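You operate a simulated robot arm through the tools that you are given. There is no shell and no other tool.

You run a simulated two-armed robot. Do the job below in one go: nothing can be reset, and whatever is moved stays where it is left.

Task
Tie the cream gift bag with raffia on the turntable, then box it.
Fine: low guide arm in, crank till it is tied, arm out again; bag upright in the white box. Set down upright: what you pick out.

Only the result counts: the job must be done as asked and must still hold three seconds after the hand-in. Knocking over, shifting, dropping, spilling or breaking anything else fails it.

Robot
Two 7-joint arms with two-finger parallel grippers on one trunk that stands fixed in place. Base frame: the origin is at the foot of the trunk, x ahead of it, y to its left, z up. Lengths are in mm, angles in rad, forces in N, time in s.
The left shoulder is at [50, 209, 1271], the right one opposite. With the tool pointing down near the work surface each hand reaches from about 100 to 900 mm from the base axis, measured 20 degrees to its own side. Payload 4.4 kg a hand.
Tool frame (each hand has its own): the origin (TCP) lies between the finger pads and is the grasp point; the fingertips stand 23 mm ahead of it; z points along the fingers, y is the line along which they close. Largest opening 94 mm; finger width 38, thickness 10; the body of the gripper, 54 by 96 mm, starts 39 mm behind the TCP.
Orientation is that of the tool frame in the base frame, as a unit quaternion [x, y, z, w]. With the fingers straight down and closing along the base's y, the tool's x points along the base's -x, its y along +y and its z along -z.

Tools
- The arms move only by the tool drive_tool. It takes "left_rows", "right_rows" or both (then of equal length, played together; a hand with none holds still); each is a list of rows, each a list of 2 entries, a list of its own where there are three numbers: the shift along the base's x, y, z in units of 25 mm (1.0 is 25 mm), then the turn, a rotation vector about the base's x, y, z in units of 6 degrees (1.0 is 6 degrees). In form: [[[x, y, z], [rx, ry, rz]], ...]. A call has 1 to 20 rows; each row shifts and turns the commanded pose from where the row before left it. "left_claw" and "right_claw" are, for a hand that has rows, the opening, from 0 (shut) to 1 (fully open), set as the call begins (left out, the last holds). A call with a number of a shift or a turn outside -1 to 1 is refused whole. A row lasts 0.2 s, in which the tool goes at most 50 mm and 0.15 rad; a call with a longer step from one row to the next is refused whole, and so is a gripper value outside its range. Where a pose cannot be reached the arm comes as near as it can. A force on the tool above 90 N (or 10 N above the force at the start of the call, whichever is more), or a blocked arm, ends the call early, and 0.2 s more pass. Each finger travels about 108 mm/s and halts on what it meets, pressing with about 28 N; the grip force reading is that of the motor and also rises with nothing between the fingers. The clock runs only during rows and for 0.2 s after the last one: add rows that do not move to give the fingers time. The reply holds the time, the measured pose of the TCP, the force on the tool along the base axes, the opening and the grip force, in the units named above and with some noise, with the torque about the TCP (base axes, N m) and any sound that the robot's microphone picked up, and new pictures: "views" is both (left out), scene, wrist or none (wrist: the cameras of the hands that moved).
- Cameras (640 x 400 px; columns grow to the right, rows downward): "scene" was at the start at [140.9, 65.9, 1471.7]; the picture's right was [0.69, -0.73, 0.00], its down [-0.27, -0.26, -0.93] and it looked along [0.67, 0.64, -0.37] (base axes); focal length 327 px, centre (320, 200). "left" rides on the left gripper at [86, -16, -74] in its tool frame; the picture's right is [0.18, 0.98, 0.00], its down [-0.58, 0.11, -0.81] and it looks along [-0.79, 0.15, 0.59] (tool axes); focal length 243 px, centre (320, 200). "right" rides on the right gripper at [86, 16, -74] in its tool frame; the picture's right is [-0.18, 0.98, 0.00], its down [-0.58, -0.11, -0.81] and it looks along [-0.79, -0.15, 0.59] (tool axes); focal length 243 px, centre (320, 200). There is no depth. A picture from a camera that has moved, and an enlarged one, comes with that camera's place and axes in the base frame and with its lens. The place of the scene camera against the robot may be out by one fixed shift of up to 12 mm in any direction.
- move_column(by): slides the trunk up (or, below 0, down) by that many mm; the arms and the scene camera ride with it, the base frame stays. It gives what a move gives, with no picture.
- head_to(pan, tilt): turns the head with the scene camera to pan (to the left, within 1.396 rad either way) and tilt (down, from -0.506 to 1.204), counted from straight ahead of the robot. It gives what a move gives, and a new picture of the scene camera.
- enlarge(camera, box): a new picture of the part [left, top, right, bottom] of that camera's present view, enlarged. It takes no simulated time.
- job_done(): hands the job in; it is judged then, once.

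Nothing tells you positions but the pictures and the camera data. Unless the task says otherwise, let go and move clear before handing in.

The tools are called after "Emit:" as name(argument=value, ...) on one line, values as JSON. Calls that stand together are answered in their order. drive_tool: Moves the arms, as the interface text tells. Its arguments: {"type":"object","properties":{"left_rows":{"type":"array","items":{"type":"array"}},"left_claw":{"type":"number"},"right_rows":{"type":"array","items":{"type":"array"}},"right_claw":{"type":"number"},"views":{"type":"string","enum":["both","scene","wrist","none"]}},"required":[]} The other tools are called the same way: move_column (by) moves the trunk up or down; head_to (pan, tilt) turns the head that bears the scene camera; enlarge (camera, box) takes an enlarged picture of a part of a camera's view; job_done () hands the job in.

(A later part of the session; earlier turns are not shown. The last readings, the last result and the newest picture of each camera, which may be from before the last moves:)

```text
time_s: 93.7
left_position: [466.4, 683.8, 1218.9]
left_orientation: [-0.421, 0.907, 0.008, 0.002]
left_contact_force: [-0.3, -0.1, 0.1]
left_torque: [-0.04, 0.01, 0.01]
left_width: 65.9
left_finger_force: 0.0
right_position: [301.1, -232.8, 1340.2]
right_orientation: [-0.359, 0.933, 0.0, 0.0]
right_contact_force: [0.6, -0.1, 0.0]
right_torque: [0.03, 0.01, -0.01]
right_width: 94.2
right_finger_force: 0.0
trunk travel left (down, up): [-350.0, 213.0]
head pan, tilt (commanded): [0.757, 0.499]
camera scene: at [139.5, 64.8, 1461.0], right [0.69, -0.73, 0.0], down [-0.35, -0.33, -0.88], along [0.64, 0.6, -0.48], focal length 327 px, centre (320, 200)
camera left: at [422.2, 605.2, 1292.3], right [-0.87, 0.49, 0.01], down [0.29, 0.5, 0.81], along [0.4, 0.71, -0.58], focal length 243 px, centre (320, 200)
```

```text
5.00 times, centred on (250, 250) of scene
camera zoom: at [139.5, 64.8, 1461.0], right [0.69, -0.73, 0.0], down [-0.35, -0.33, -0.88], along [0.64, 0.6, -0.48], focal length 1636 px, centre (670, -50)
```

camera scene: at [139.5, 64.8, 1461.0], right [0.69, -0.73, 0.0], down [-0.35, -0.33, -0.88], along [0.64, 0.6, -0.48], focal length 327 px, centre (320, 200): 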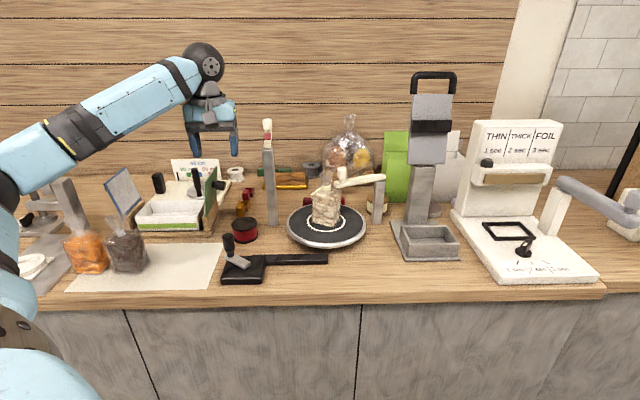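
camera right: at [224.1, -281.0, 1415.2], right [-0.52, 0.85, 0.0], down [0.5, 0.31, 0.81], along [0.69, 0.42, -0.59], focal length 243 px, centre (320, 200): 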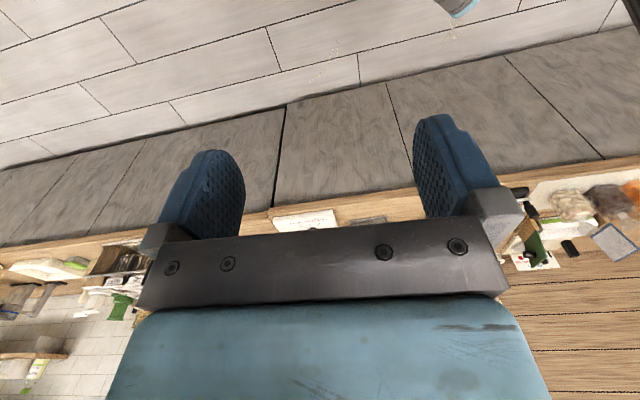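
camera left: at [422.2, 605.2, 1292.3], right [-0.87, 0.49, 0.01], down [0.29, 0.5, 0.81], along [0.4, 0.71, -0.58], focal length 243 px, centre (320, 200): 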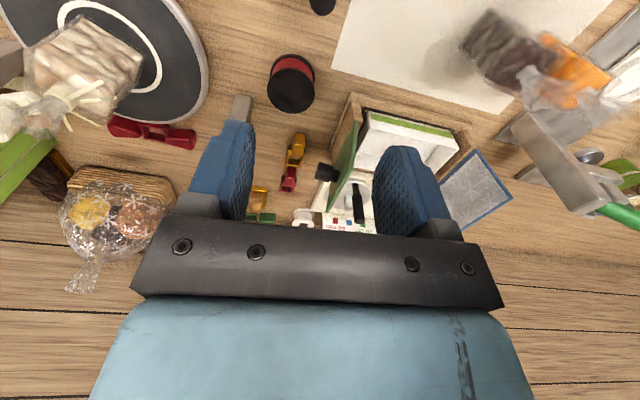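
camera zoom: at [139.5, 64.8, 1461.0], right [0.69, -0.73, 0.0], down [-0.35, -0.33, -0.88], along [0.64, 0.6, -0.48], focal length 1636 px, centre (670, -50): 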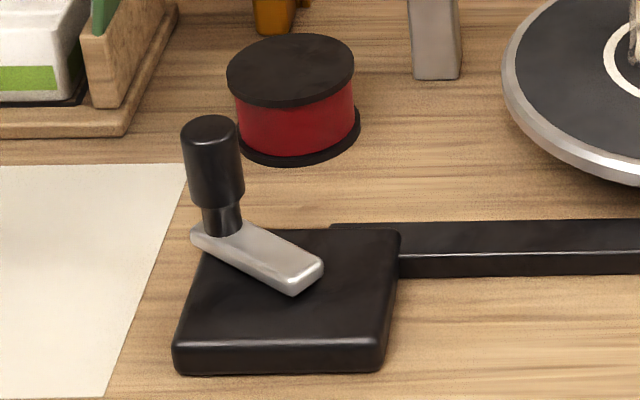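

The bag is tied with a raffia band and tails. Now the arm goes out again, so I'll return above the guide arm's knob.

Emit:
drive_tool(left_rows=[[[0.5, -0.17, 0.2], [-0.155, -0.03, -0.4]], [[0.9, -0.3, 0], [0, 0, -0.94]], [[0.9, -0.3, 0], [0, 0, -0.94]], [[0.9, -0.3, 0], [0, 0, -0.94]], [[0.9, -0.3, 0], [0, 0, -0.94]], [[0.9, -0.3, 0], [0, 0, -0.94]], [[0.9, -0.3, 0], [0, 0, -0.94]], [[0.9, -0.3, 0], [0, 0, -0.94]], [[0.9, -0.3, 0], [0, 0, -0.94]], [[0.9, -0.3, 0], [0, 0, -0.94]], [[0.9, -0.3, 0], [0, 0, -0.94]], [[0.9, -0.3, 0], [0, 0, -0.94]], [[0.9, -0.3, 0], [0, 0, -0.94]], [[0.8, -0.36, 0], [0, 0, -0.97]], [[0, 0, 0], [0, 0, 0]]], left_claw=0.5, views="both")

Emit:
enlarge(camera="left", box=[200, 0, 480, 220])

```text
time_s: 96.9
left_position: [768.7, 582.8, 1225.2]
left_orientation: [0.227, 0.974, -0.001, 0.0]
left_contact_force: [0.1, 0.5, 0.1]
left_torque: [-0.01, -0.01, 0.03]
left_width: 47.2
left_finger_force: 0.0
right_position: [300.1, -231.7, 1340.5]
right_orientation: [-0.358, 0.934, 0.0, 0.0]
right_contact_force: [-0.5, -0.1, -0.3]
right_torque: [-0.03, 0.02, 0.0]
right_width: 93.9
right_finger_force: 0.0
trunk travel left (down, up): [-350.0, 213.0]
head pan, tilt (commanded): [0.757, 0.499]
camera scene: at [139.0, 65.3, 1461.0], right [0.69, -0.73, 0.0], down [-0.35, -0.33, -0.88], along [0.64, 0.6, -0.48], focal length 327 px, centre (320, 200)
camera left: at [684.0, 605.1, 1298.9], right [0.27, 0.96, 0.0], down [0.57, -0.16, 0.81], along [0.78, -0.22, -0.59], focal length 243 px, centre (320, 200)
```

scene: 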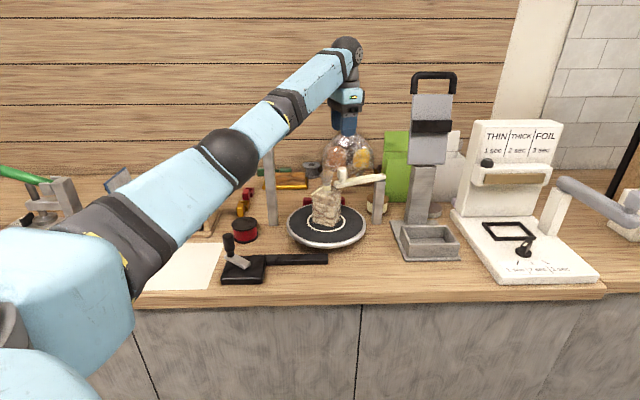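
left: 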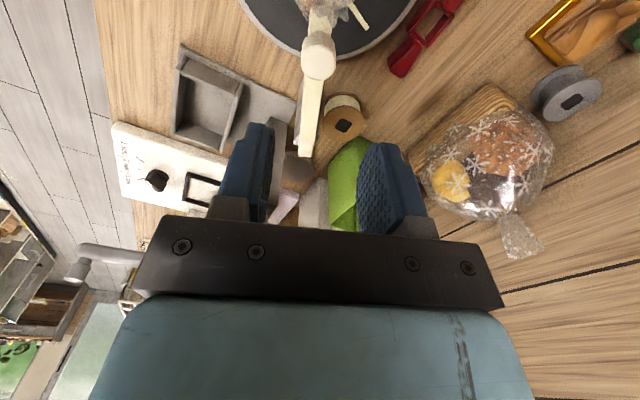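

```text
1.82 times, centred on (340, 110) of left
camera zoom: at [684.0, 605.1, 1298.9], right [0.27, 0.96, 0.0], down [0.57, -0.16, 0.81], along [0.78, -0.22, -0.59], focal length 441 px, centre (284, 364)
```

zoom: 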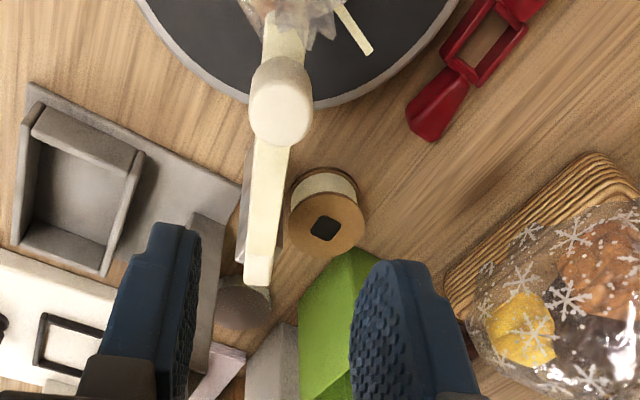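

Emit:
drive_tool(left_rows=[[[0, -0.1, -0.5], [0, 0, 0]], [[0, 0, -1], [0, 0, 0]], [[0, 0, -1], [0, 0, 0]], [[0, 0, -1], [0, 0, 0]], [[0, 0, -0.8], [0, 0, 0]], [[0, 0, -0.6], [0, 0, 0]], [[0, 0, -0.3], [0, 0, 0]], [[0, 0, 0], [0, 0, 0]]], left_claw=0.5, views="wrist")

Emit:
enlarge(camera="left", box=[180, 0, 500, 240])

Emit:
enlarge(camera="scene", box=[300, 120, 400, 240])

```text
time_s: 98.7
left_position: [767.1, 578.7, 1093.7]
left_orientation: [0.226, 0.974, -0.001, 0.0]
left_contact_force: [0.0, 0.2, -0.8]
left_torque: [-0.01, 0.02, 0.01]
left_width: 47.1
left_finger_force: 0.0
right_position: [299.5, -232.8, 1342.5]
right_orientation: [-0.359, 0.934, 0.0, 0.0]
right_contact_force: [-0.1, 0.3, -0.3]
right_torque: [-0.04, 0.03, -0.03]
right_width: 94.1
right_finger_force: 0.1
trunk travel left (down, up): [-350.0, 213.0]
head pan, tilt (commanded): [0.757, 0.499]
camera left: at [683.3, 601.1, 1169.2], right [0.27, 0.96, 0.0], down [0.57, -0.16, 0.81], along [0.78, -0.22, -0.59], focal length 243 px, centre (320, 200)
```

left: 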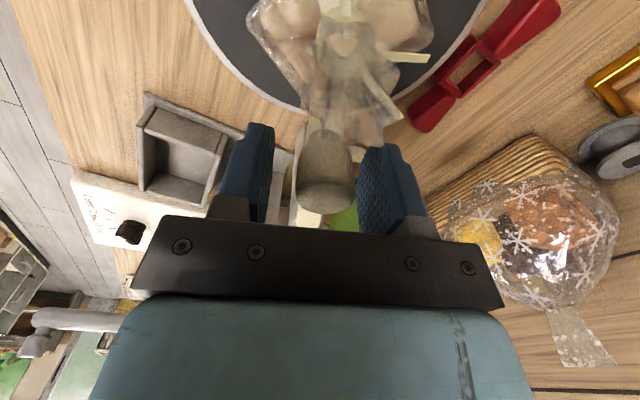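

```text
1.67 times, centred on (340, 120) of left
camera zoom: at [683.3, 601.1, 1169.2], right [0.27, 0.96, 0.0], down [0.57, -0.16, 0.81], along [0.78, -0.22, -0.59], focal length 404 px, centre (287, 333)
```

zoom: 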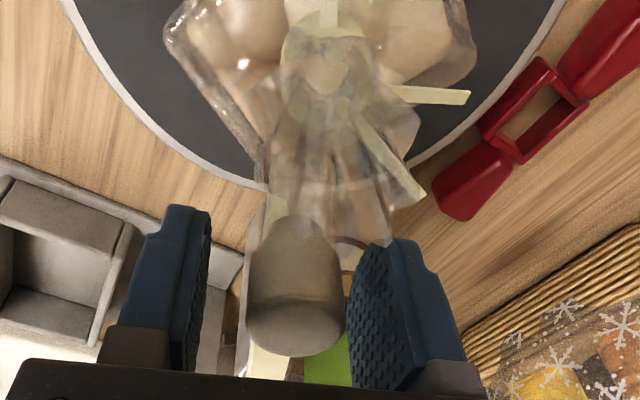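

```text
3.33 times, centred on (350, 180) of scene
camera zoom: at [139.5, 64.6, 1461.0], right [0.69, -0.73, 0.0], down [-0.35, -0.33, -0.88], along [0.64, 0.6, -0.48], focal length 1091 px, centre (220, 267)
```

zoom: 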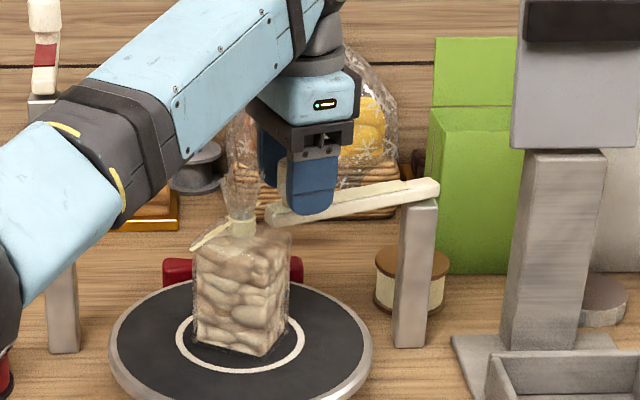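

I'll centre a few mm on the knob, close, and check the grip before swinging out.

Emit:
drive_tool(left_rows=[[[0.06, 0.12, 0.05], [0, 0, 0]], [[0, 0, 0], [0, 0, 0]]], left_claw=0.5, views="none")

Emit:
drive_tool(left_rows=[[[0, 0, 0], [0, 0, 0]], [[0, 0, 0], [0, 0, 0]], [[0, 0, 0], [0, 0, 0]]], left_claw=0.0, views="wrist")

```text
time_s: 99.3
left_position: [768.1, 582.2, 1095.3]
left_orientation: [0.227, 0.974, 0.0, 0.0]
left_contact_force: [0.5, 0.0, 0.3]
left_torque: [0.01, -0.01, -0.01]
left_width: 47.0
left_finger_force: 0.1
right_position: [300.0, -231.9, 1341.1]
right_orientation: [-0.358, 0.934, 0.0, 0.0]
right_contact_force: [1.1, -0.4, 0.2]
right_torque: [0.01, 0.02, -0.02]
right_width: 94.2
right_finger_force: 0.0
trunk travel left (down, up): [-350.0, 213.0]
head pan, tilt (commanded): [0.757, 0.499]
```

```text
time_s: 100.1
left_position: [768.6, 580.5, 1095.7]
left_orientation: [0.226, 0.974, -0.001, 0.0]
left_contact_force: [-1.3, -0.7, -1.1]
left_torque: [0.56, -0.43, -0.1]
left_width: 27.0
left_finger_force: 45.0
right_position: [300.1, -232.0, 1340.8]
right_orientation: [-0.358, 0.934, 0.0, 0.0]
right_contact_force: [0.6, 0.4, -0.5]
right_torque: [0.01, -0.02, 0.03]
right_width: 94.1
right_finger_force: 0.0
trunk travel left (down, up): [-350.0, 213.0]
head pan, tilt (commanded): [0.757, 0.499]
camera left: at [684.8, 604.0, 1170.3], right [0.27, 0.96, 0.0], down [0.57, -0.16, 0.81], along [0.78, -0.22, -0.59], focal length 243 px, centre (320, 200)
```

left: 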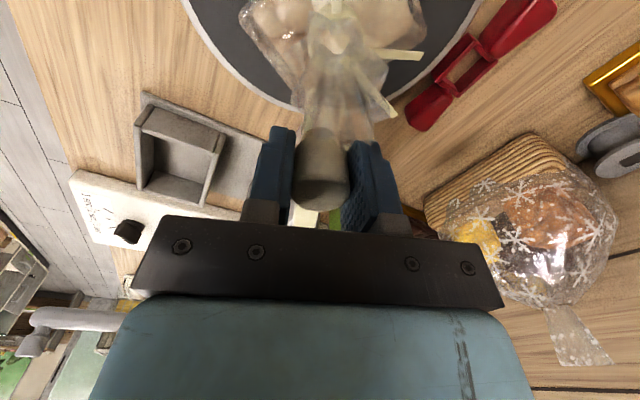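

The knob is gripped with almost no side load. I'll swing the arm out along the reverse arc, with a check partway.

Emit:
drive_tool(left_rows=[[[-0.194, -0.446, 0], [0, 0, 0.963]], [[-0.148, -0.464, 0], [0, 0, 0.963]], [[-0.101, -0.475, 0], [0, 0, 0.963]], [[-0.052, -0.483, 0], [0, 0, 0.963]], [[-0.004, -0.486, 0], [0, 0, 0.963]], [[0.046, -0.484, 0], [0, 0, 0.963]], [[0, 0, 0], [0, 0, 0]]], views="both")

Emit:
enlarge(camera="scene", box=[280, 110, 440, 260])

```text
time_s: 101.7
left_position: [759.4, 509.4, 1095.2]
left_orientation: [-0.075, 0.997, -0.001, 0.0]
left_contact_force: [28.0, 5.9, 10.1]
left_torque: [0.73, -0.79, 0.06]
left_width: 27.4
left_finger_force: 45.6
right_position: [301.4, -232.5, 1340.4]
right_orientation: [-0.359, 0.933, 0.001, -0.001]
right_contact_force: [0.3, -0.7, 0.5]
right_torque: [-0.03, 0.0, 0.01]
right_width: 94.3
right_finger_force: 0.1
trunk travel left (down, up): [-350.0, 213.0]
head pan, tilt (commanded): [0.757, 0.499]
camera scene: at [142.1, 64.4, 1460.7], right [0.69, -0.73, 0.0], down [-0.35, -0.33, -0.88], along [0.64, 0.6, -0.48], focal length 327 px, centre (320, 200)
camera left: at [676.9, 480.1, 1170.2], right [-0.33, 0.94, 0.0], down [0.56, 0.2, 0.81], along [0.76, 0.27, -0.59], focal length 243 px, centre (320, 200)
```

scene: 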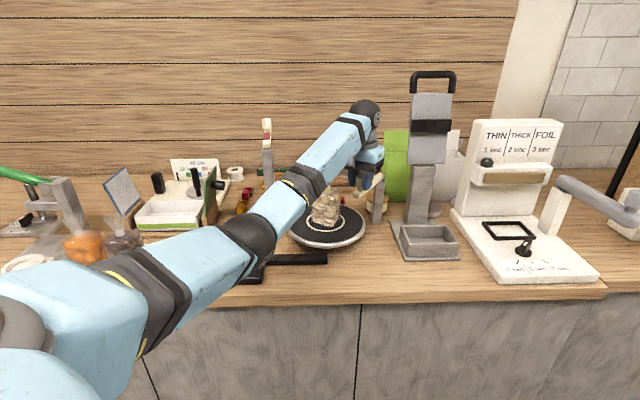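
left: 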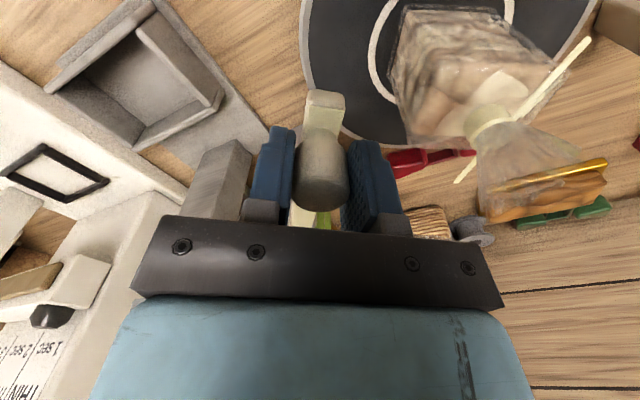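

```text
2.67 times, centred on (360, 185) of scene
camera zoom: at [142.1, 64.4, 1460.7], right [0.69, -0.73, 0.0], down [-0.35, -0.33, -0.88], along [0.64, 0.6, -0.48], focal length 873 px, centre (213, 240)
```

zoom: 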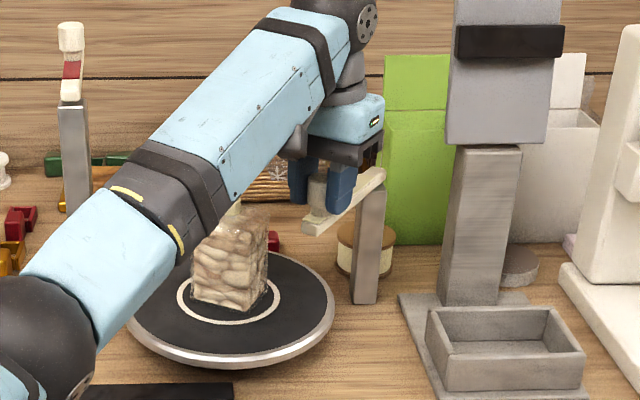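

Emit:
drive_tool(left_rows=[[[0.18, -0.477, 0], [0, 0, 0.963]], [[0.142, -0.465, 0], [0, 0, 0.963]], [[0.188, -0.448, 0], [0, 0, 0.963]], [[0.232, -0.427, 0], [0, 0, 0.963]], [[0.274, -0.402, 0], [0, 0, 0.963]], [[0.313, -0.372, 0], [0, 0, 0.963]], [[0.349, -0.338, 0], [0, 0, 0.963]], [[0, 0, 0], [0, 0, 0]]], views="both")

Emit:
enlarge(camera="scene", box=[280, 110, 440, 260])

```text
time_s: 103.5
left_position: [798.3, 436.6, 1094.4]
left_orientation: [-0.416, 0.909, -0.002, 0.0]
left_contact_force: [2.3, 8.0, 5.8]
left_torque: [0.43, 0.49, 0.24]
left_width: 27.1
left_finger_force: 44.9
right_position: [299.1, -232.3, 1340.9]
right_orientation: [-0.358, 0.934, 0.0, 0.0]
right_contact_force: [-0.8, -0.3, -0.6]
right_torque: [-0.02, -0.04, -0.01]
right_width: 94.0
right_finger_force: 0.1
trunk travel left (down, up): [-350.0, 213.0]
head pan, tilt (commanded): [0.757, 0.499]
camera scene: at [139.1, 65.3, 1460.9], right [0.69, -0.73, 0.0], down [-0.35, -0.33, -0.88], along [0.64, 0.6, -0.48], focal length 327 px, centre (320, 200)
camera left: at [754.5, 360.4, 1170.1], right [-0.86, 0.5, 0.0], down [0.3, 0.51, 0.81], along [0.41, 0.7, -0.59], focal length 243 px, centre (320, 200)
```

scene: 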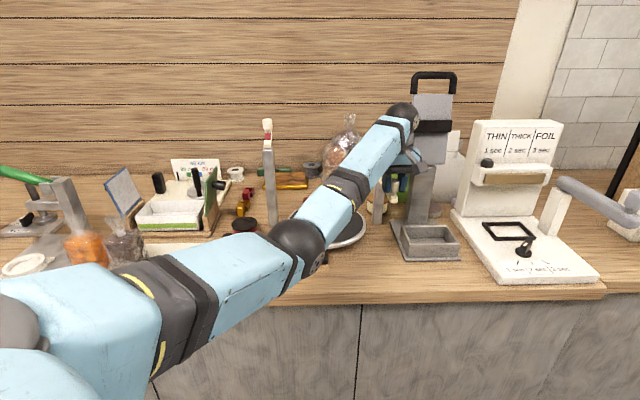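
left: 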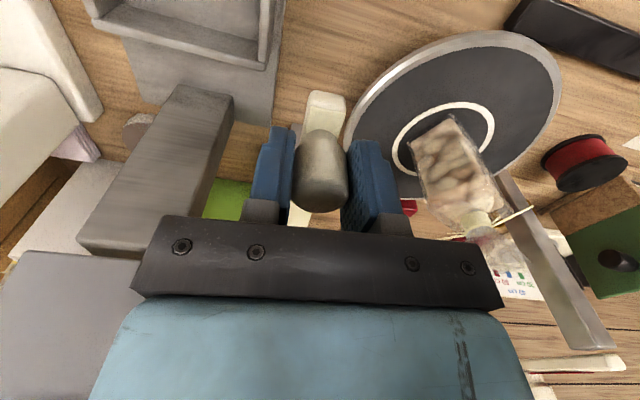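

```text
2.67 times, centred on (360, 185) of scene
camera zoom: at [139.1, 65.3, 1460.9], right [0.69, -0.73, 0.0], down [-0.35, -0.33, -0.88], along [0.64, 0.6, -0.48], focal length 873 px, centre (213, 240)
```

zoom: 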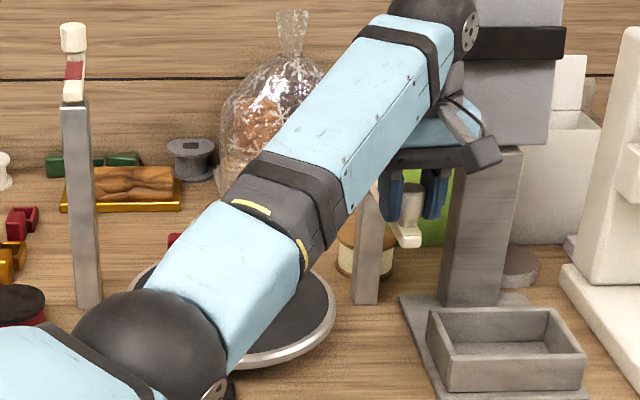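

The arm is back out where it started. I'll release, rise and move back to view the tied bag.

Emit:
drive_tool(left_rows=[[[0, 0, 0], [0, 0, 0]], [[0, 0, 0], [0, 0, 0]], [[0, 0, 0.4], [0, 0, 0]], [[0, 0, 0.8], [0, 0, 0]], [[0, 0, 1], [0, 0, 0]], [[0, 0, 1], [0, 0, 0]], [[0, 0, 1], [0, 0, 0]], [[-0.5, 0.1, 0.4], [0, 0, 0]], [[-1, 0.2, 0], [0, 0, 0]], [[-1, 0.2, 0], [0, 0, 0]], [[-1, 0.2, 0], [0, 0, 0]], [[-1, 0.2, 0], [0, 0, 0]], [[-1, 0.2, 0], [0, 0, 0]], [[-1, 0.2, 0], [0, 0, 0]], [[-0.8, 0.16, 0], [0, 0, 0]], [[-0.3, 0, 0], [0, 0, 0]], [[0, 0, 0], [0, 0, 0]]], left_claw=0.7, views="both")

Emit:
enlarge(camera="left", box=[200, 40, 440, 220])

Emit:
enlarge(camera="scene", box=[280, 150, 420, 260])

```text
time_s: 107.1
left_position: [609.6, 472.9, 1212.9]
left_orientation: [-0.415, 0.91, 0.0, 0.0]
left_contact_force: [-0.3, -0.7, 1.1]
left_torque: [0.0, 0.01, -0.03]
left_width: 65.8
left_finger_force: 0.1
right_position: [300.1, -233.2, 1342.0]
right_orientation: [-0.359, 0.933, 0.0, 0.0]
right_contact_force: [-0.7, -0.1, 0.4]
right_torque: [-0.02, 0.0, 0.01]
right_width: 94.1
right_finger_force: 0.1
trunk travel left (down, up): [-350.0, 213.0]
head pan, tilt (commanded): [0.757, 0.499]
camera scene: at [139.5, 64.8, 1460.9], right [0.69, -0.73, 0.0], down [-0.35, -0.33, -0.88], along [0.64, 0.6, -0.48], focal length 327 px, centre (320, 200)
camera left: at [565.6, 397.5, 1286.5], right [-0.86, 0.51, 0.0], down [0.3, 0.51, 0.81], along [0.41, 0.69, -0.59], focal length 243 px, centre (320, 200)
```

scene: 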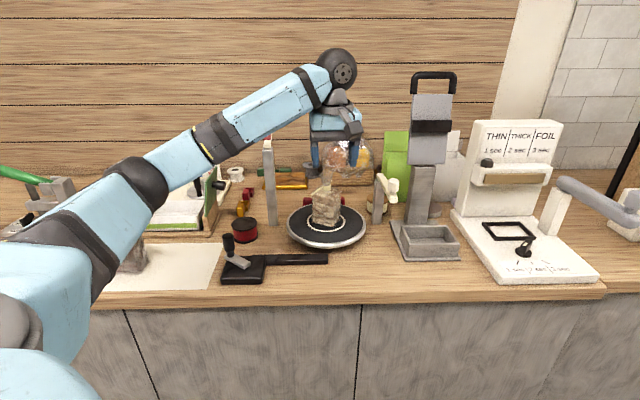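
left: 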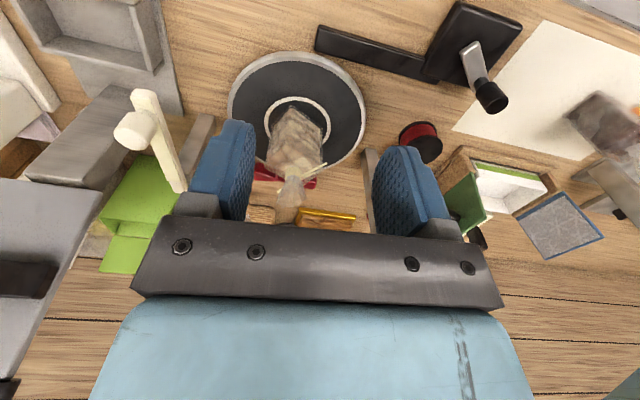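

```text
2.22 times, centred on (320, 130) of left
camera zoom: at [565.6, 397.5, 1286.5], right [-0.86, 0.51, 0.0], down [0.3, 0.51, 0.81], along [0.41, 0.69, -0.59], focal length 539 px, centre (320, 356)
```

zoom: 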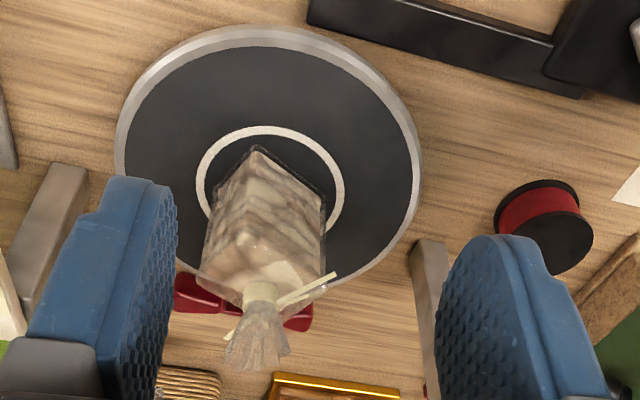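

```text
3.64 times, centred on (350, 205) of scene
camera zoom: at [139.5, 64.8, 1460.9], right [0.69, -0.73, 0.0], down [-0.35, -0.33, -0.88], along [0.64, 0.6, -0.48], focal length 1190 px, centre (211, 182)
```

zoom: 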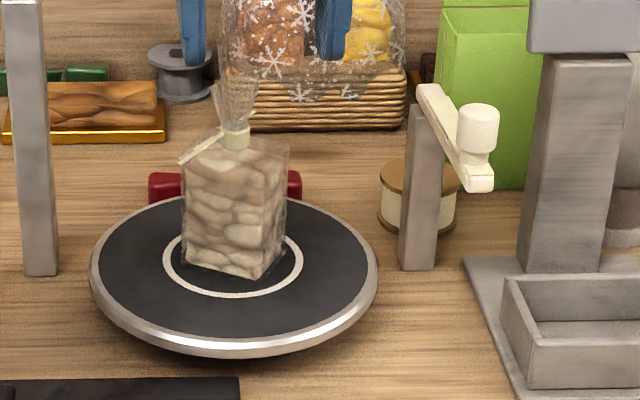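

The bag is tied and the arm is out. The neck is at about (727,598), and the bag is turned about 22° off the box's edges. I'll move over the neck with the hand turned so I can square the bag up with the box later.

Emit:
drive_tool(left_rows=[[[0.5, 0.53, 0], [0, 0, -0.6]], [[0.9, 0.95, 0], [0, 0, -0.8]], [[0.9, 0.95, 0], [0, 0, -0.8]], [[0.9, 0.95, 0], [0, 0, -0.8]], [[0.9, 0.95, 0], [0, 0, -0.8]], [[0.6, 0.69, 0], [0, 0, -0.8]], [[0, 0, 0], [0, 0, 0]]], left_claw=0.8, views="both")

Emit:
enlarge(camera="left", box=[180, 0, 460, 200])

```text
time_s: 108.7
left_position: [726.7, 598.3, 1212.2]
left_orientation: [-0.185, 0.983, 0.0, 0.0]
left_contact_force: [0.4, 0.1, 0.5]
left_torque: [-0.01, 0.03, -0.05]
left_width: 75.3
left_finger_force: 0.1
right_position: [299.3, -233.1, 1340.9]
right_orientation: [-0.359, 0.933, -0.001, 0.0]
right_contact_force: [0.0, -0.6, 0.2]
right_torque: [0.0, 0.01, 0.0]
right_width: 93.9
right_finger_force: 0.0
trunk travel left (down, up): [-350.0, 213.0]
head pan, tilt (commanded): [0.757, 0.499]
camera scene: at [139.3, 64.7, 1461.0], right [0.69, -0.73, 0.0], down [-0.35, -0.33, -0.88], along [0.64, 0.6, -0.48], focal length 327 px, centre (320, 200)
camera left: at [651.9, 552.4, 1288.0], right [-0.53, 0.85, 0.0], down [0.5, 0.31, 0.81], along [0.68, 0.43, -0.59], focal length 243 px, centre (320, 200)
```

scene: 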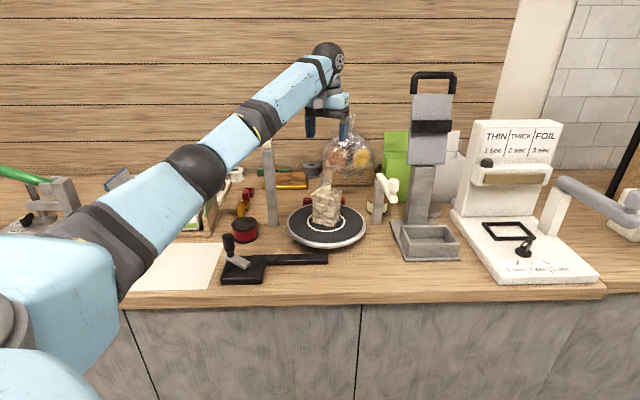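
left: 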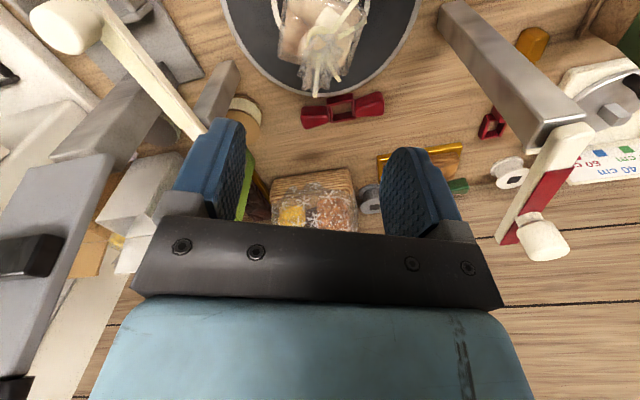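

```text
2.00 times, centred on (320, 100) of left
camera zoom: at [651.9, 552.4, 1288.0], right [-0.53, 0.85, 0.0], down [0.5, 0.31, 0.81], along [0.68, 0.43, -0.59], focal length 485 px, centre (320, 400)
```

zoom: 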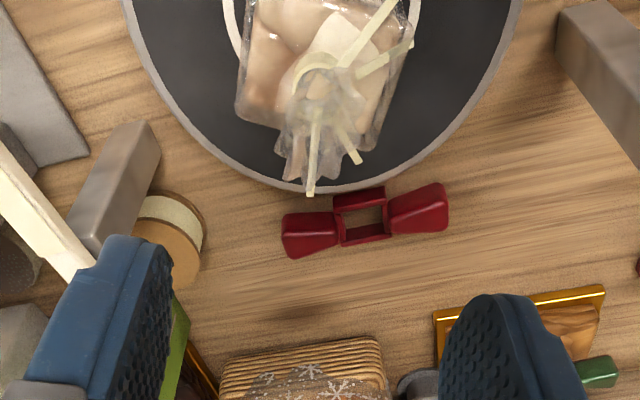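

Emit:
drive_tool(left_rows=[[[-0.06, -0.05, -0.5], [0, 0, 0]], [[0, 0, -1], [0, 0, 0]], [[0, 0, -1], [0, 0, 0]], [[0, 0, -1], [0, 0, 0]], [[0, 0, -0.8], [0, 0, 0]], [[0, 0, -0.5], [0, 0, 0]], [[0, 0, -0.3], [0, 0, 0]], [[0, 0, 0], [0, 0, 0]]], left_claw=0.8, views="wrist")

Emit:
enlarge(camera="left", box=[180, 0, 460, 240])

Emit:
enlarge(camera="scene", box=[280, 130, 400, 250])

```text
time_s: 110.5
left_position: [726.7, 596.2, 1084.5]
left_orientation: [-0.185, 0.983, -0.001, 0.0]
left_contact_force: [-0.4, 0.4, -0.1]
left_torque: [-0.02, -0.01, 0.01]
left_width: 75.1
left_finger_force: 0.0
right_position: [301.2, -232.5, 1341.0]
right_orientation: [-0.358, 0.934, 0.0, 0.0]
right_contact_force: [-0.4, 0.2, 0.9]
right_torque: [0.0, 0.02, -0.01]
right_width: 94.1
right_finger_force: 0.0
trunk travel left (down, up): [-350.0, 213.0]
head pan, tilt (commanded): [0.757, 0.499]
camera left: at [652.4, 548.7, 1158.5], right [-0.53, 0.85, 0.0], down [0.5, 0.31, 0.81], along [0.68, 0.43, -0.59], focal length 243 px, centre (320, 200)
```

left: 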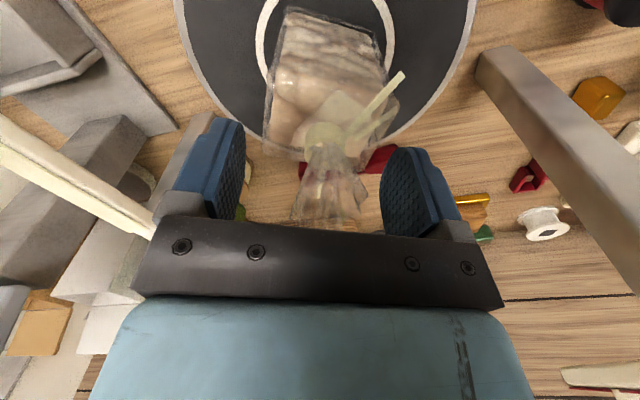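

```text
1.67 times, centred on (320, 120) of left
camera zoom: at [652.4, 548.7, 1158.5], right [-0.53, 0.85, 0.0], down [0.5, 0.31, 0.81], along [0.68, 0.43, -0.59], focal length 404 px, centre (320, 333)
```

zoom: 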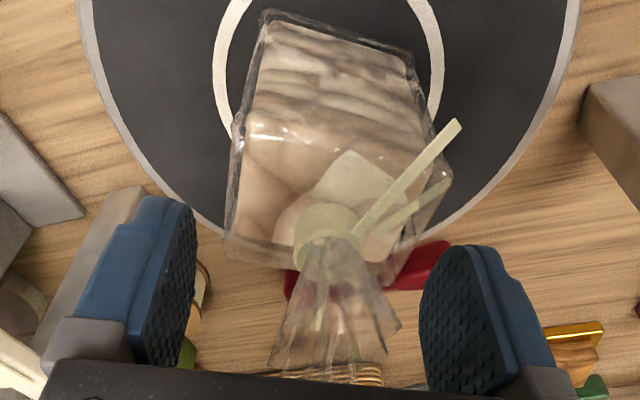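

```text
3.33 times, centred on (340, 190) of scene
camera zoom: at [139.5, 64.6, 1461.0], right [0.69, -0.73, 0.0], down [-0.35, -0.33, -0.88], along [0.64, 0.6, -0.48], focal length 1091 px, centre (253, 233)
```

zoom: 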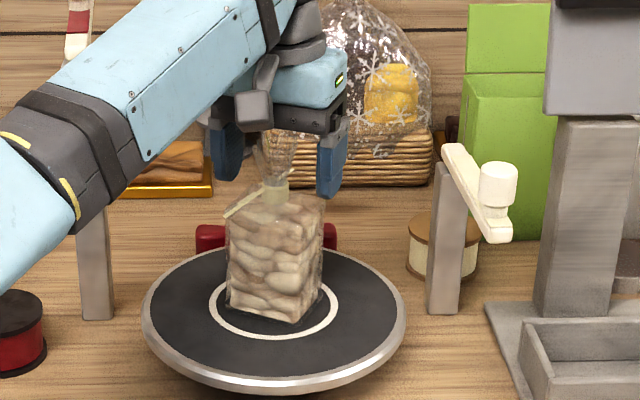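

The pads are just above the raffia band. I'll close on the tuft and lift gently.

Emit:
drive_tool(left_rows=[[[0, 0, 0], [0, 0, 0]], [[0, 0, 0], [0, 0, 0]], [[0, 0, 0], [0, 0, 0]], [[0, 0, 0], [0, 0, 0]]], left_claw=0.0, views="none")

Emit:
drive_tool(left_rows=[[[0, 0, 0.15], [0, 0, 0]], [[0, 0, 0.3], [0, 0, 0]], [[0, 0, 0.5], [0, 0, 0]], [[0, 0, 0], [0, 0, 0]]], views="both")

Emit:
enlarge(camera="left", box=[180, 0, 460, 240])

Emit:
enlarge(camera="scene", box=[280, 130, 400, 250])

```text
time_s: 111.5
left_position: [727.7, 594.9, 1083.3]
left_orientation: [-0.185, 0.983, -0.001, 0.001]
left_contact_force: [-0.3, 0.6, 1.4]
left_torque: [-0.02, 0.05, 0.03]
left_width: 19.3
left_finger_force: 28.3
right_position: [299.6, -232.5, 1341.5]
right_orientation: [-0.358, 0.934, 0.0, 0.0]
right_contact_force: [-0.6, 0.0, 0.3]
right_torque: [0.02, 0.01, 0.0]
right_width: 93.9
right_finger_force: 0.0
trunk travel left (down, up): [-350.0, 213.0]
head pan, tilt (commanded): [0.757, 0.499]
```

```text
time_s: 112.5
left_position: [725.9, 597.0, 1109.0]
left_orientation: [-0.186, 0.982, -0.001, 0.0]
left_contact_force: [0.8, 0.2, -1.4]
left_torque: [-0.01, 0.05, -0.02]
left_width: 19.4
left_finger_force: 27.5
right_position: [300.5, -232.2, 1340.8]
right_orientation: [-0.359, 0.933, 0.0, 0.0]
right_contact_force: [0.0, -1.0, 0.4]
right_torque: [0.04, 0.02, -0.01]
right_width: 93.8
right_finger_force: 0.1
trunk travel left (down, up): [-350.0, 213.0]
head pan, tilt (commanded): [0.757, 0.499]
camera scene: at [139.8, 65.0, 1460.9], right [0.69, -0.73, 0.0], down [-0.35, -0.33, -0.88], along [0.64, 0.6, -0.48], focal length 327 px, centre (320, 200)
camera left: at [652.2, 550.2, 1181.7], right [-0.53, 0.85, 0.0], down [0.5, 0.32, 0.81], along [0.68, 0.43, -0.59], focal length 243 px, centre (320, 200)
```

scene: 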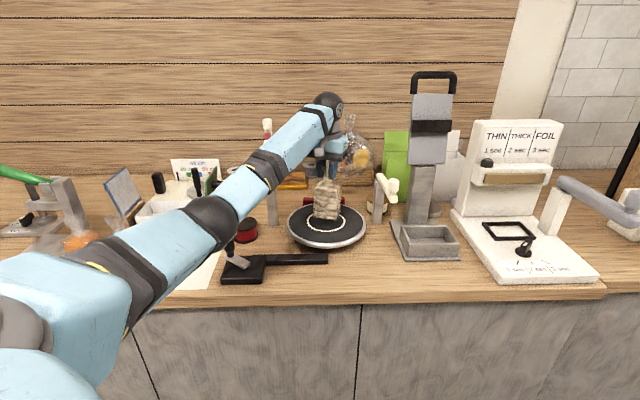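
left: 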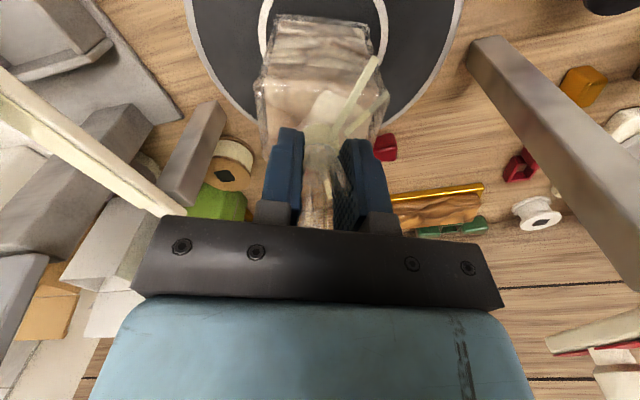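

```text
1.67 times, centred on (320, 120) of left
camera zoom: at [652.2, 550.2, 1181.7], right [-0.53, 0.85, 0.0], down [0.5, 0.32, 0.81], along [0.68, 0.43, -0.59], focal length 404 px, centre (320, 333)
```

zoom: 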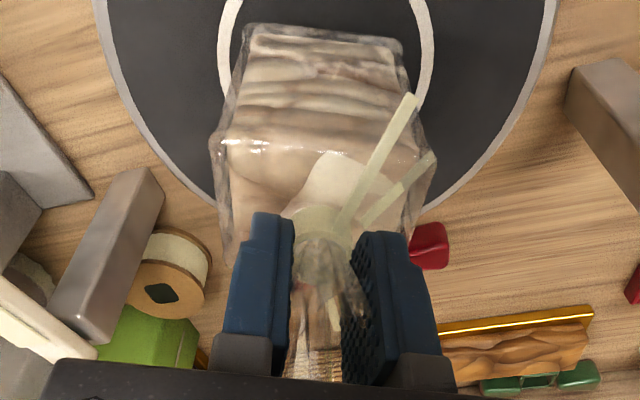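

```text
3.33 times, centred on (340, 190) of scene
camera zoom: at [139.8, 65.0, 1460.9], right [0.69, -0.73, 0.0], down [-0.35, -0.33, -0.88], along [0.64, 0.6, -0.48], focal length 1091 px, centre (253, 233)
```

zoom: 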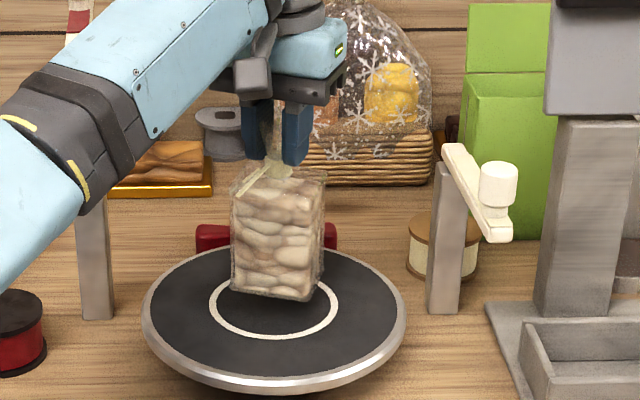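

The bag is hanging level and is now squared to the gripper. I'll lift it high and carry it around the robot side of the tall post toward the white box, turning it to line up.

Emit:
drive_tool(left_rows=[[[0, 0, 0.5], [0, 0, 0]], [[0, 0, 0.9], [0, 0, 0]], [[0, 0, 1], [0, 0, 0]], [[0, 0, 1], [0, 0, 0]], [[-0.2, 0.04, 1], [0, 0, 0]], [[-0.6, 0.12, 0.5], [0, 0, 0]], [[-0.93, 0.2, 0], [0, 0, 0]], [[-0.93, 0.2, 0], [0, 0, 0]], [[-0.93, 0.2, 0], [0, 0, 0]], [[-0.93, 0.2, 0], [0, 0, 0]], [[-0.93, 0.2, 0], [0, 0, 0]], [[-0.93, 0.2, 0], [0, 0, 0]], [[-0.93, 0.2, 0], [0, 0, 0]], [[-0.6, 0.16, 0], [0, 0, 0]], [[-0.3, 0.1, 0], [0, 0, 0]], [[0, 0, 0], [0, 0, 0]]], views="both")

Emit:
drive_tool(left_rows=[[[-0.2, 0.4, 0], [0, 0, 0.3]], [[-0.49, 0.964, 0], [0, 0, 0.4]], [[-0.49, 0.964, 0], [0, 0, 0.4]], [[-0.49, 0.964, 0], [0, 0, 0.4]], [[-0.49, 0.964, 0], [0, 0, 0.4]], [[-0.49, 0.964, 0], [0, 0, 0.4]], [[-0.49, 0.964, 0], [0, 0, 0.4]], [[-0.49, 0.964, 0], [0, 0, 0.4]], [[-0.49, 0.964, 0], [0, 0, 0.4]], [[-0.49, 0.964, 0], [0, 0, 0.27]], [[-0.49, 0.964, 0], [0, 0, 0]], [[-0.29, 0.56, 0], [0, 0, 0]], [[0, 0, 0], [0, 0, 0]]], views="both")

```text
time_s: 115.9
left_position: [520.5, 642.4, 1230.3]
left_orientation: [-0.185, 0.983, 0.0, 0.0]
left_contact_force: [-0.9, 0.0, -1.7]
left_torque: [-0.01, -0.03, 0.01]
left_width: 19.6
left_finger_force: 28.2
right_position: [301.1, -232.5, 1342.0]
right_orientation: [-0.359, 0.933, 0.0, 0.0]
right_contact_force: [-0.1, 0.0, 0.6]
right_torque: [0.03, 0.02, -0.02]
right_width: 94.2
right_finger_force: 0.0
trunk travel left (down, up): [-350.0, 213.0]
head pan, tilt (commanded): [0.757, 0.499]
camera scene: at [139.9, 64.9, 1460.9], right [0.69, -0.73, 0.0], down [-0.35, -0.33, -0.88], along [0.64, 0.6, -0.48], focal length 327 px, centre (320, 200)
camera left: at [446.7, 596.0, 1304.9], right [-0.53, 0.85, 0.0], down [0.5, 0.31, 0.81], along [0.68, 0.43, -0.59], focal length 243 px, centre (320, 200)
```

scene: 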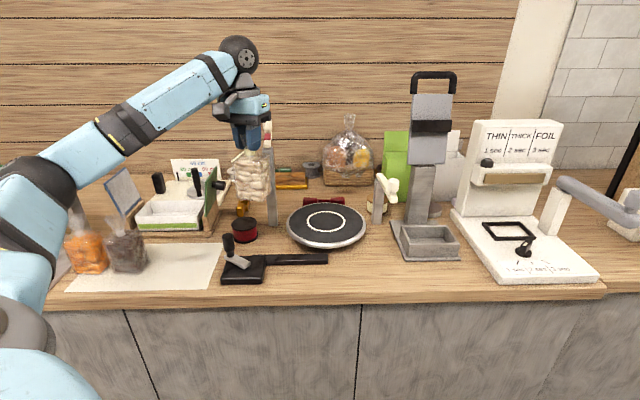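
left: 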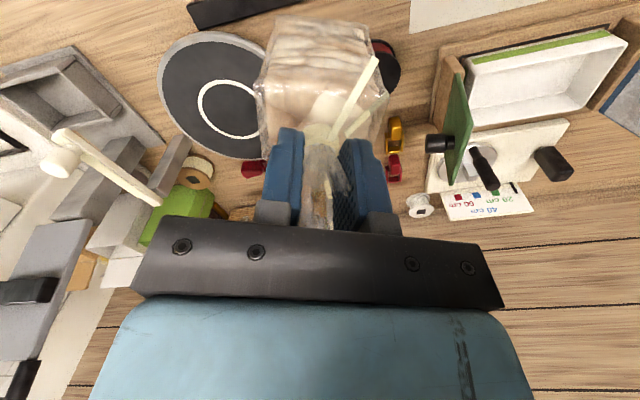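

```text
time_s: 118.7
left_position: [388.6, 908.5, 1229.0]
left_orientation: [-0.374, 0.927, -0.001, 0.0]
left_contact_force: [-0.1, 0.1, -1.6]
left_torque: [-0.01, 0.01, -0.02]
left_width: 19.6
left_finger_force: 27.7
right_position: [300.7, -232.1, 1342.1]
right_orientation: [-0.358, 0.934, 0.0, 0.0]
right_contact_force: [0.7, 0.0, 0.6]
right_torque: [-0.05, 0.03, -0.05]
right_width: 93.9
right_finger_force: 0.0
trunk travel left (down, up): [-350.0, 213.0]
head pan, tilt (commanded): [0.757, 0.499]
camera scene: at [139.6, 64.8, 1460.9], right [0.69, -0.73, 0.0], down [-0.35, -0.33, -0.88], along [0.64, 0.6, -0.48], focal length 327 px, centre (320, 200)
camera left: at [337.4, 836.5, 1303.9], right [-0.82, 0.58, 0.0], down [0.34, 0.48, 0.81], along [0.47, 0.66, -0.59], focal length 243 px, centre (320, 200)
```

scene: 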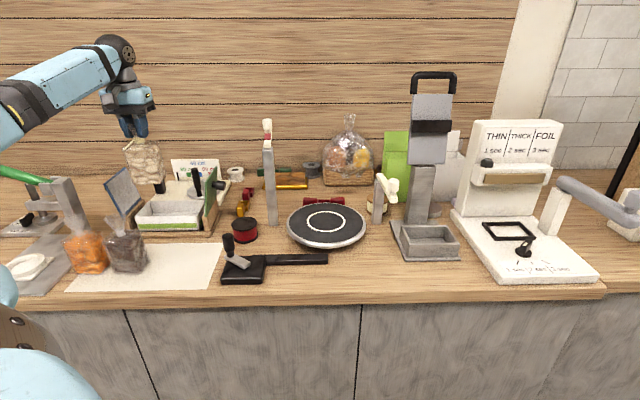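
left: 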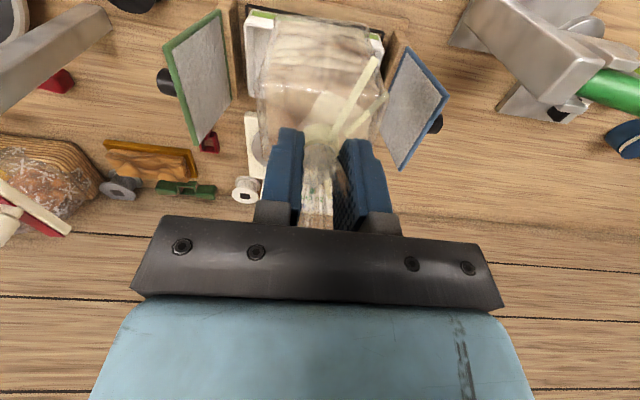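

Emit:
enlarge(camera="left", box=[200, 0, 440, 150])

Emit:
enlarge(camera="scene", box=[80, 90, 260, 260])

```text
2.67 times, centred on (320, 75) of left
camera zoom: at [337.4, 836.5, 1303.9], right [-0.82, 0.58, 0.0], down [0.34, 0.48, 0.81], along [0.47, 0.66, -0.59], focal length 647 px, centre (320, 533)
```

zoom: 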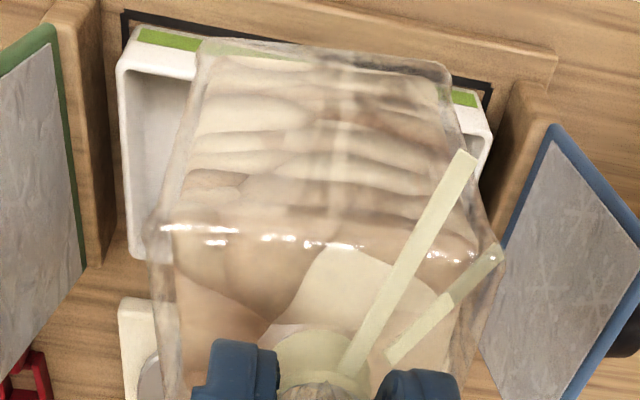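

```text
2.35 times, centred on (170, 175) of scene
camera zoom: at [139.6, 64.8, 1460.9], right [0.69, -0.73, 0.0], down [-0.35, -0.33, -0.88], along [0.64, 0.6, -0.48], focal length 770 px, centre (673, 259)
```

zoom: 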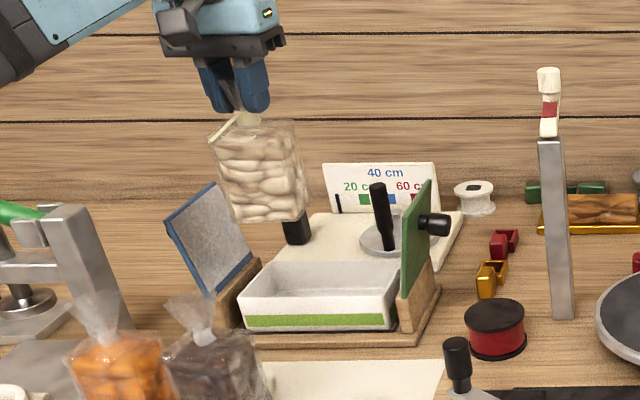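

Emit:
drive_tool(left_rows=[[[0.5, 0.52, 0], [0, 0, 0]], [[0.9, 0.93, 0], [0, 0, 0]], [[0.75, 0.77, 0], [0, 0, 0]], [[0.3, 0.32, 0], [0, 0, 0]], [[0, 0, -0.5], [0, 0, 0]], [[0, 0, -1], [0, 0, 0]], [[0, 0, -1], [0, 0, 0]], [[0, 0, -0.6], [0, 0, 0]], [[0, 0, 0], [0, 0, 0]]], views="both")

Emit:
enlarge(camera="left", box=[180, 0, 460, 240])

Emit:
enlarge(camera="scene", box=[90, 110, 250, 260])

```text
time_s: 120.7
left_position: [449.3, 969.7, 1153.5]
left_orientation: [-0.375, 0.927, -0.001, 0.001]
left_contact_force: [-0.4, -0.1, -1.4]
left_torque: [0.01, 0.01, 0.0]
left_width: 19.6
left_finger_force: 28.1
right_position: [299.9, -232.4, 1341.7]
right_orientation: [-0.358, 0.934, 0.0, 0.0]
right_contact_force: [0.4, -0.5, -0.8]
right_torque: [0.0, 0.02, 0.01]
right_width: 94.0
right_finger_force: 0.0
trunk travel left (down, up): [-350.0, 213.0]
head pan, tilt (commanded): [0.757, 0.499]
camera scene: at [139.5, 64.9, 1460.9], right [0.69, -0.73, 0.0], down [-0.35, -0.33, -0.88], along [0.64, 0.6, -0.48], focal length 327 px, centre (320, 200)
camera left: at [398.6, 898.3, 1227.1], right [-0.82, 0.58, 0.0], down [0.34, 0.48, 0.81], along [0.47, 0.66, -0.59], focal length 243 px, centre (320, 200)
```

scene: 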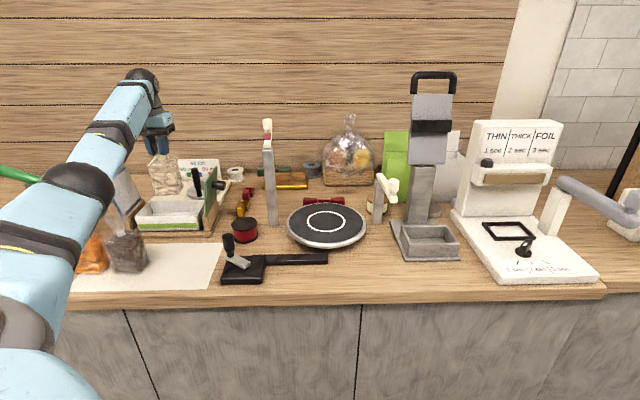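
left: 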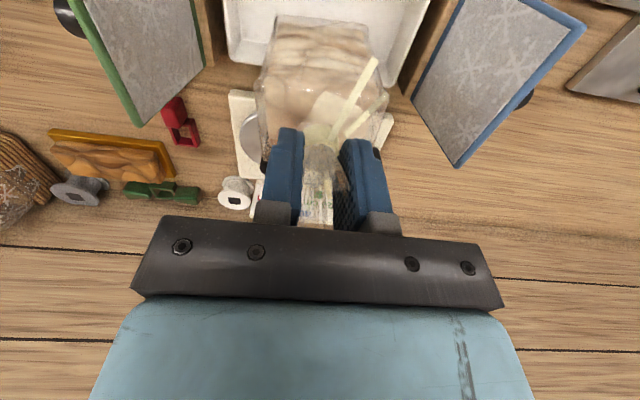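

```text
1.67 times, centred on (320, 120) of left
camera zoom: at [398.6, 898.3, 1227.1], right [-0.82, 0.58, 0.0], down [0.34, 0.48, 0.81], along [0.47, 0.66, -0.59], focal length 404 px, centre (320, 333)
```

zoom: 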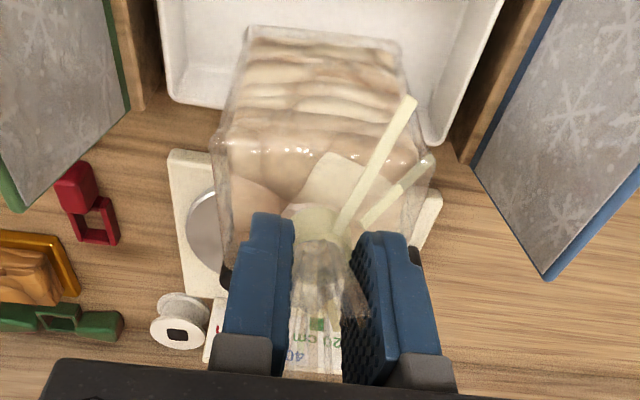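

```text
2.67 times, centred on (170, 185) of scene
camera zoom: at [139.5, 64.9, 1460.9], right [0.69, -0.73, 0.0], down [-0.35, -0.33, -0.88], along [0.64, 0.6, -0.48], focal length 873 px, centre (720, 240)
```

zoom: 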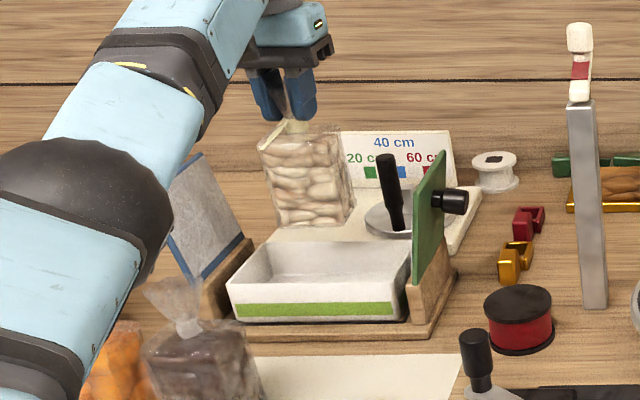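

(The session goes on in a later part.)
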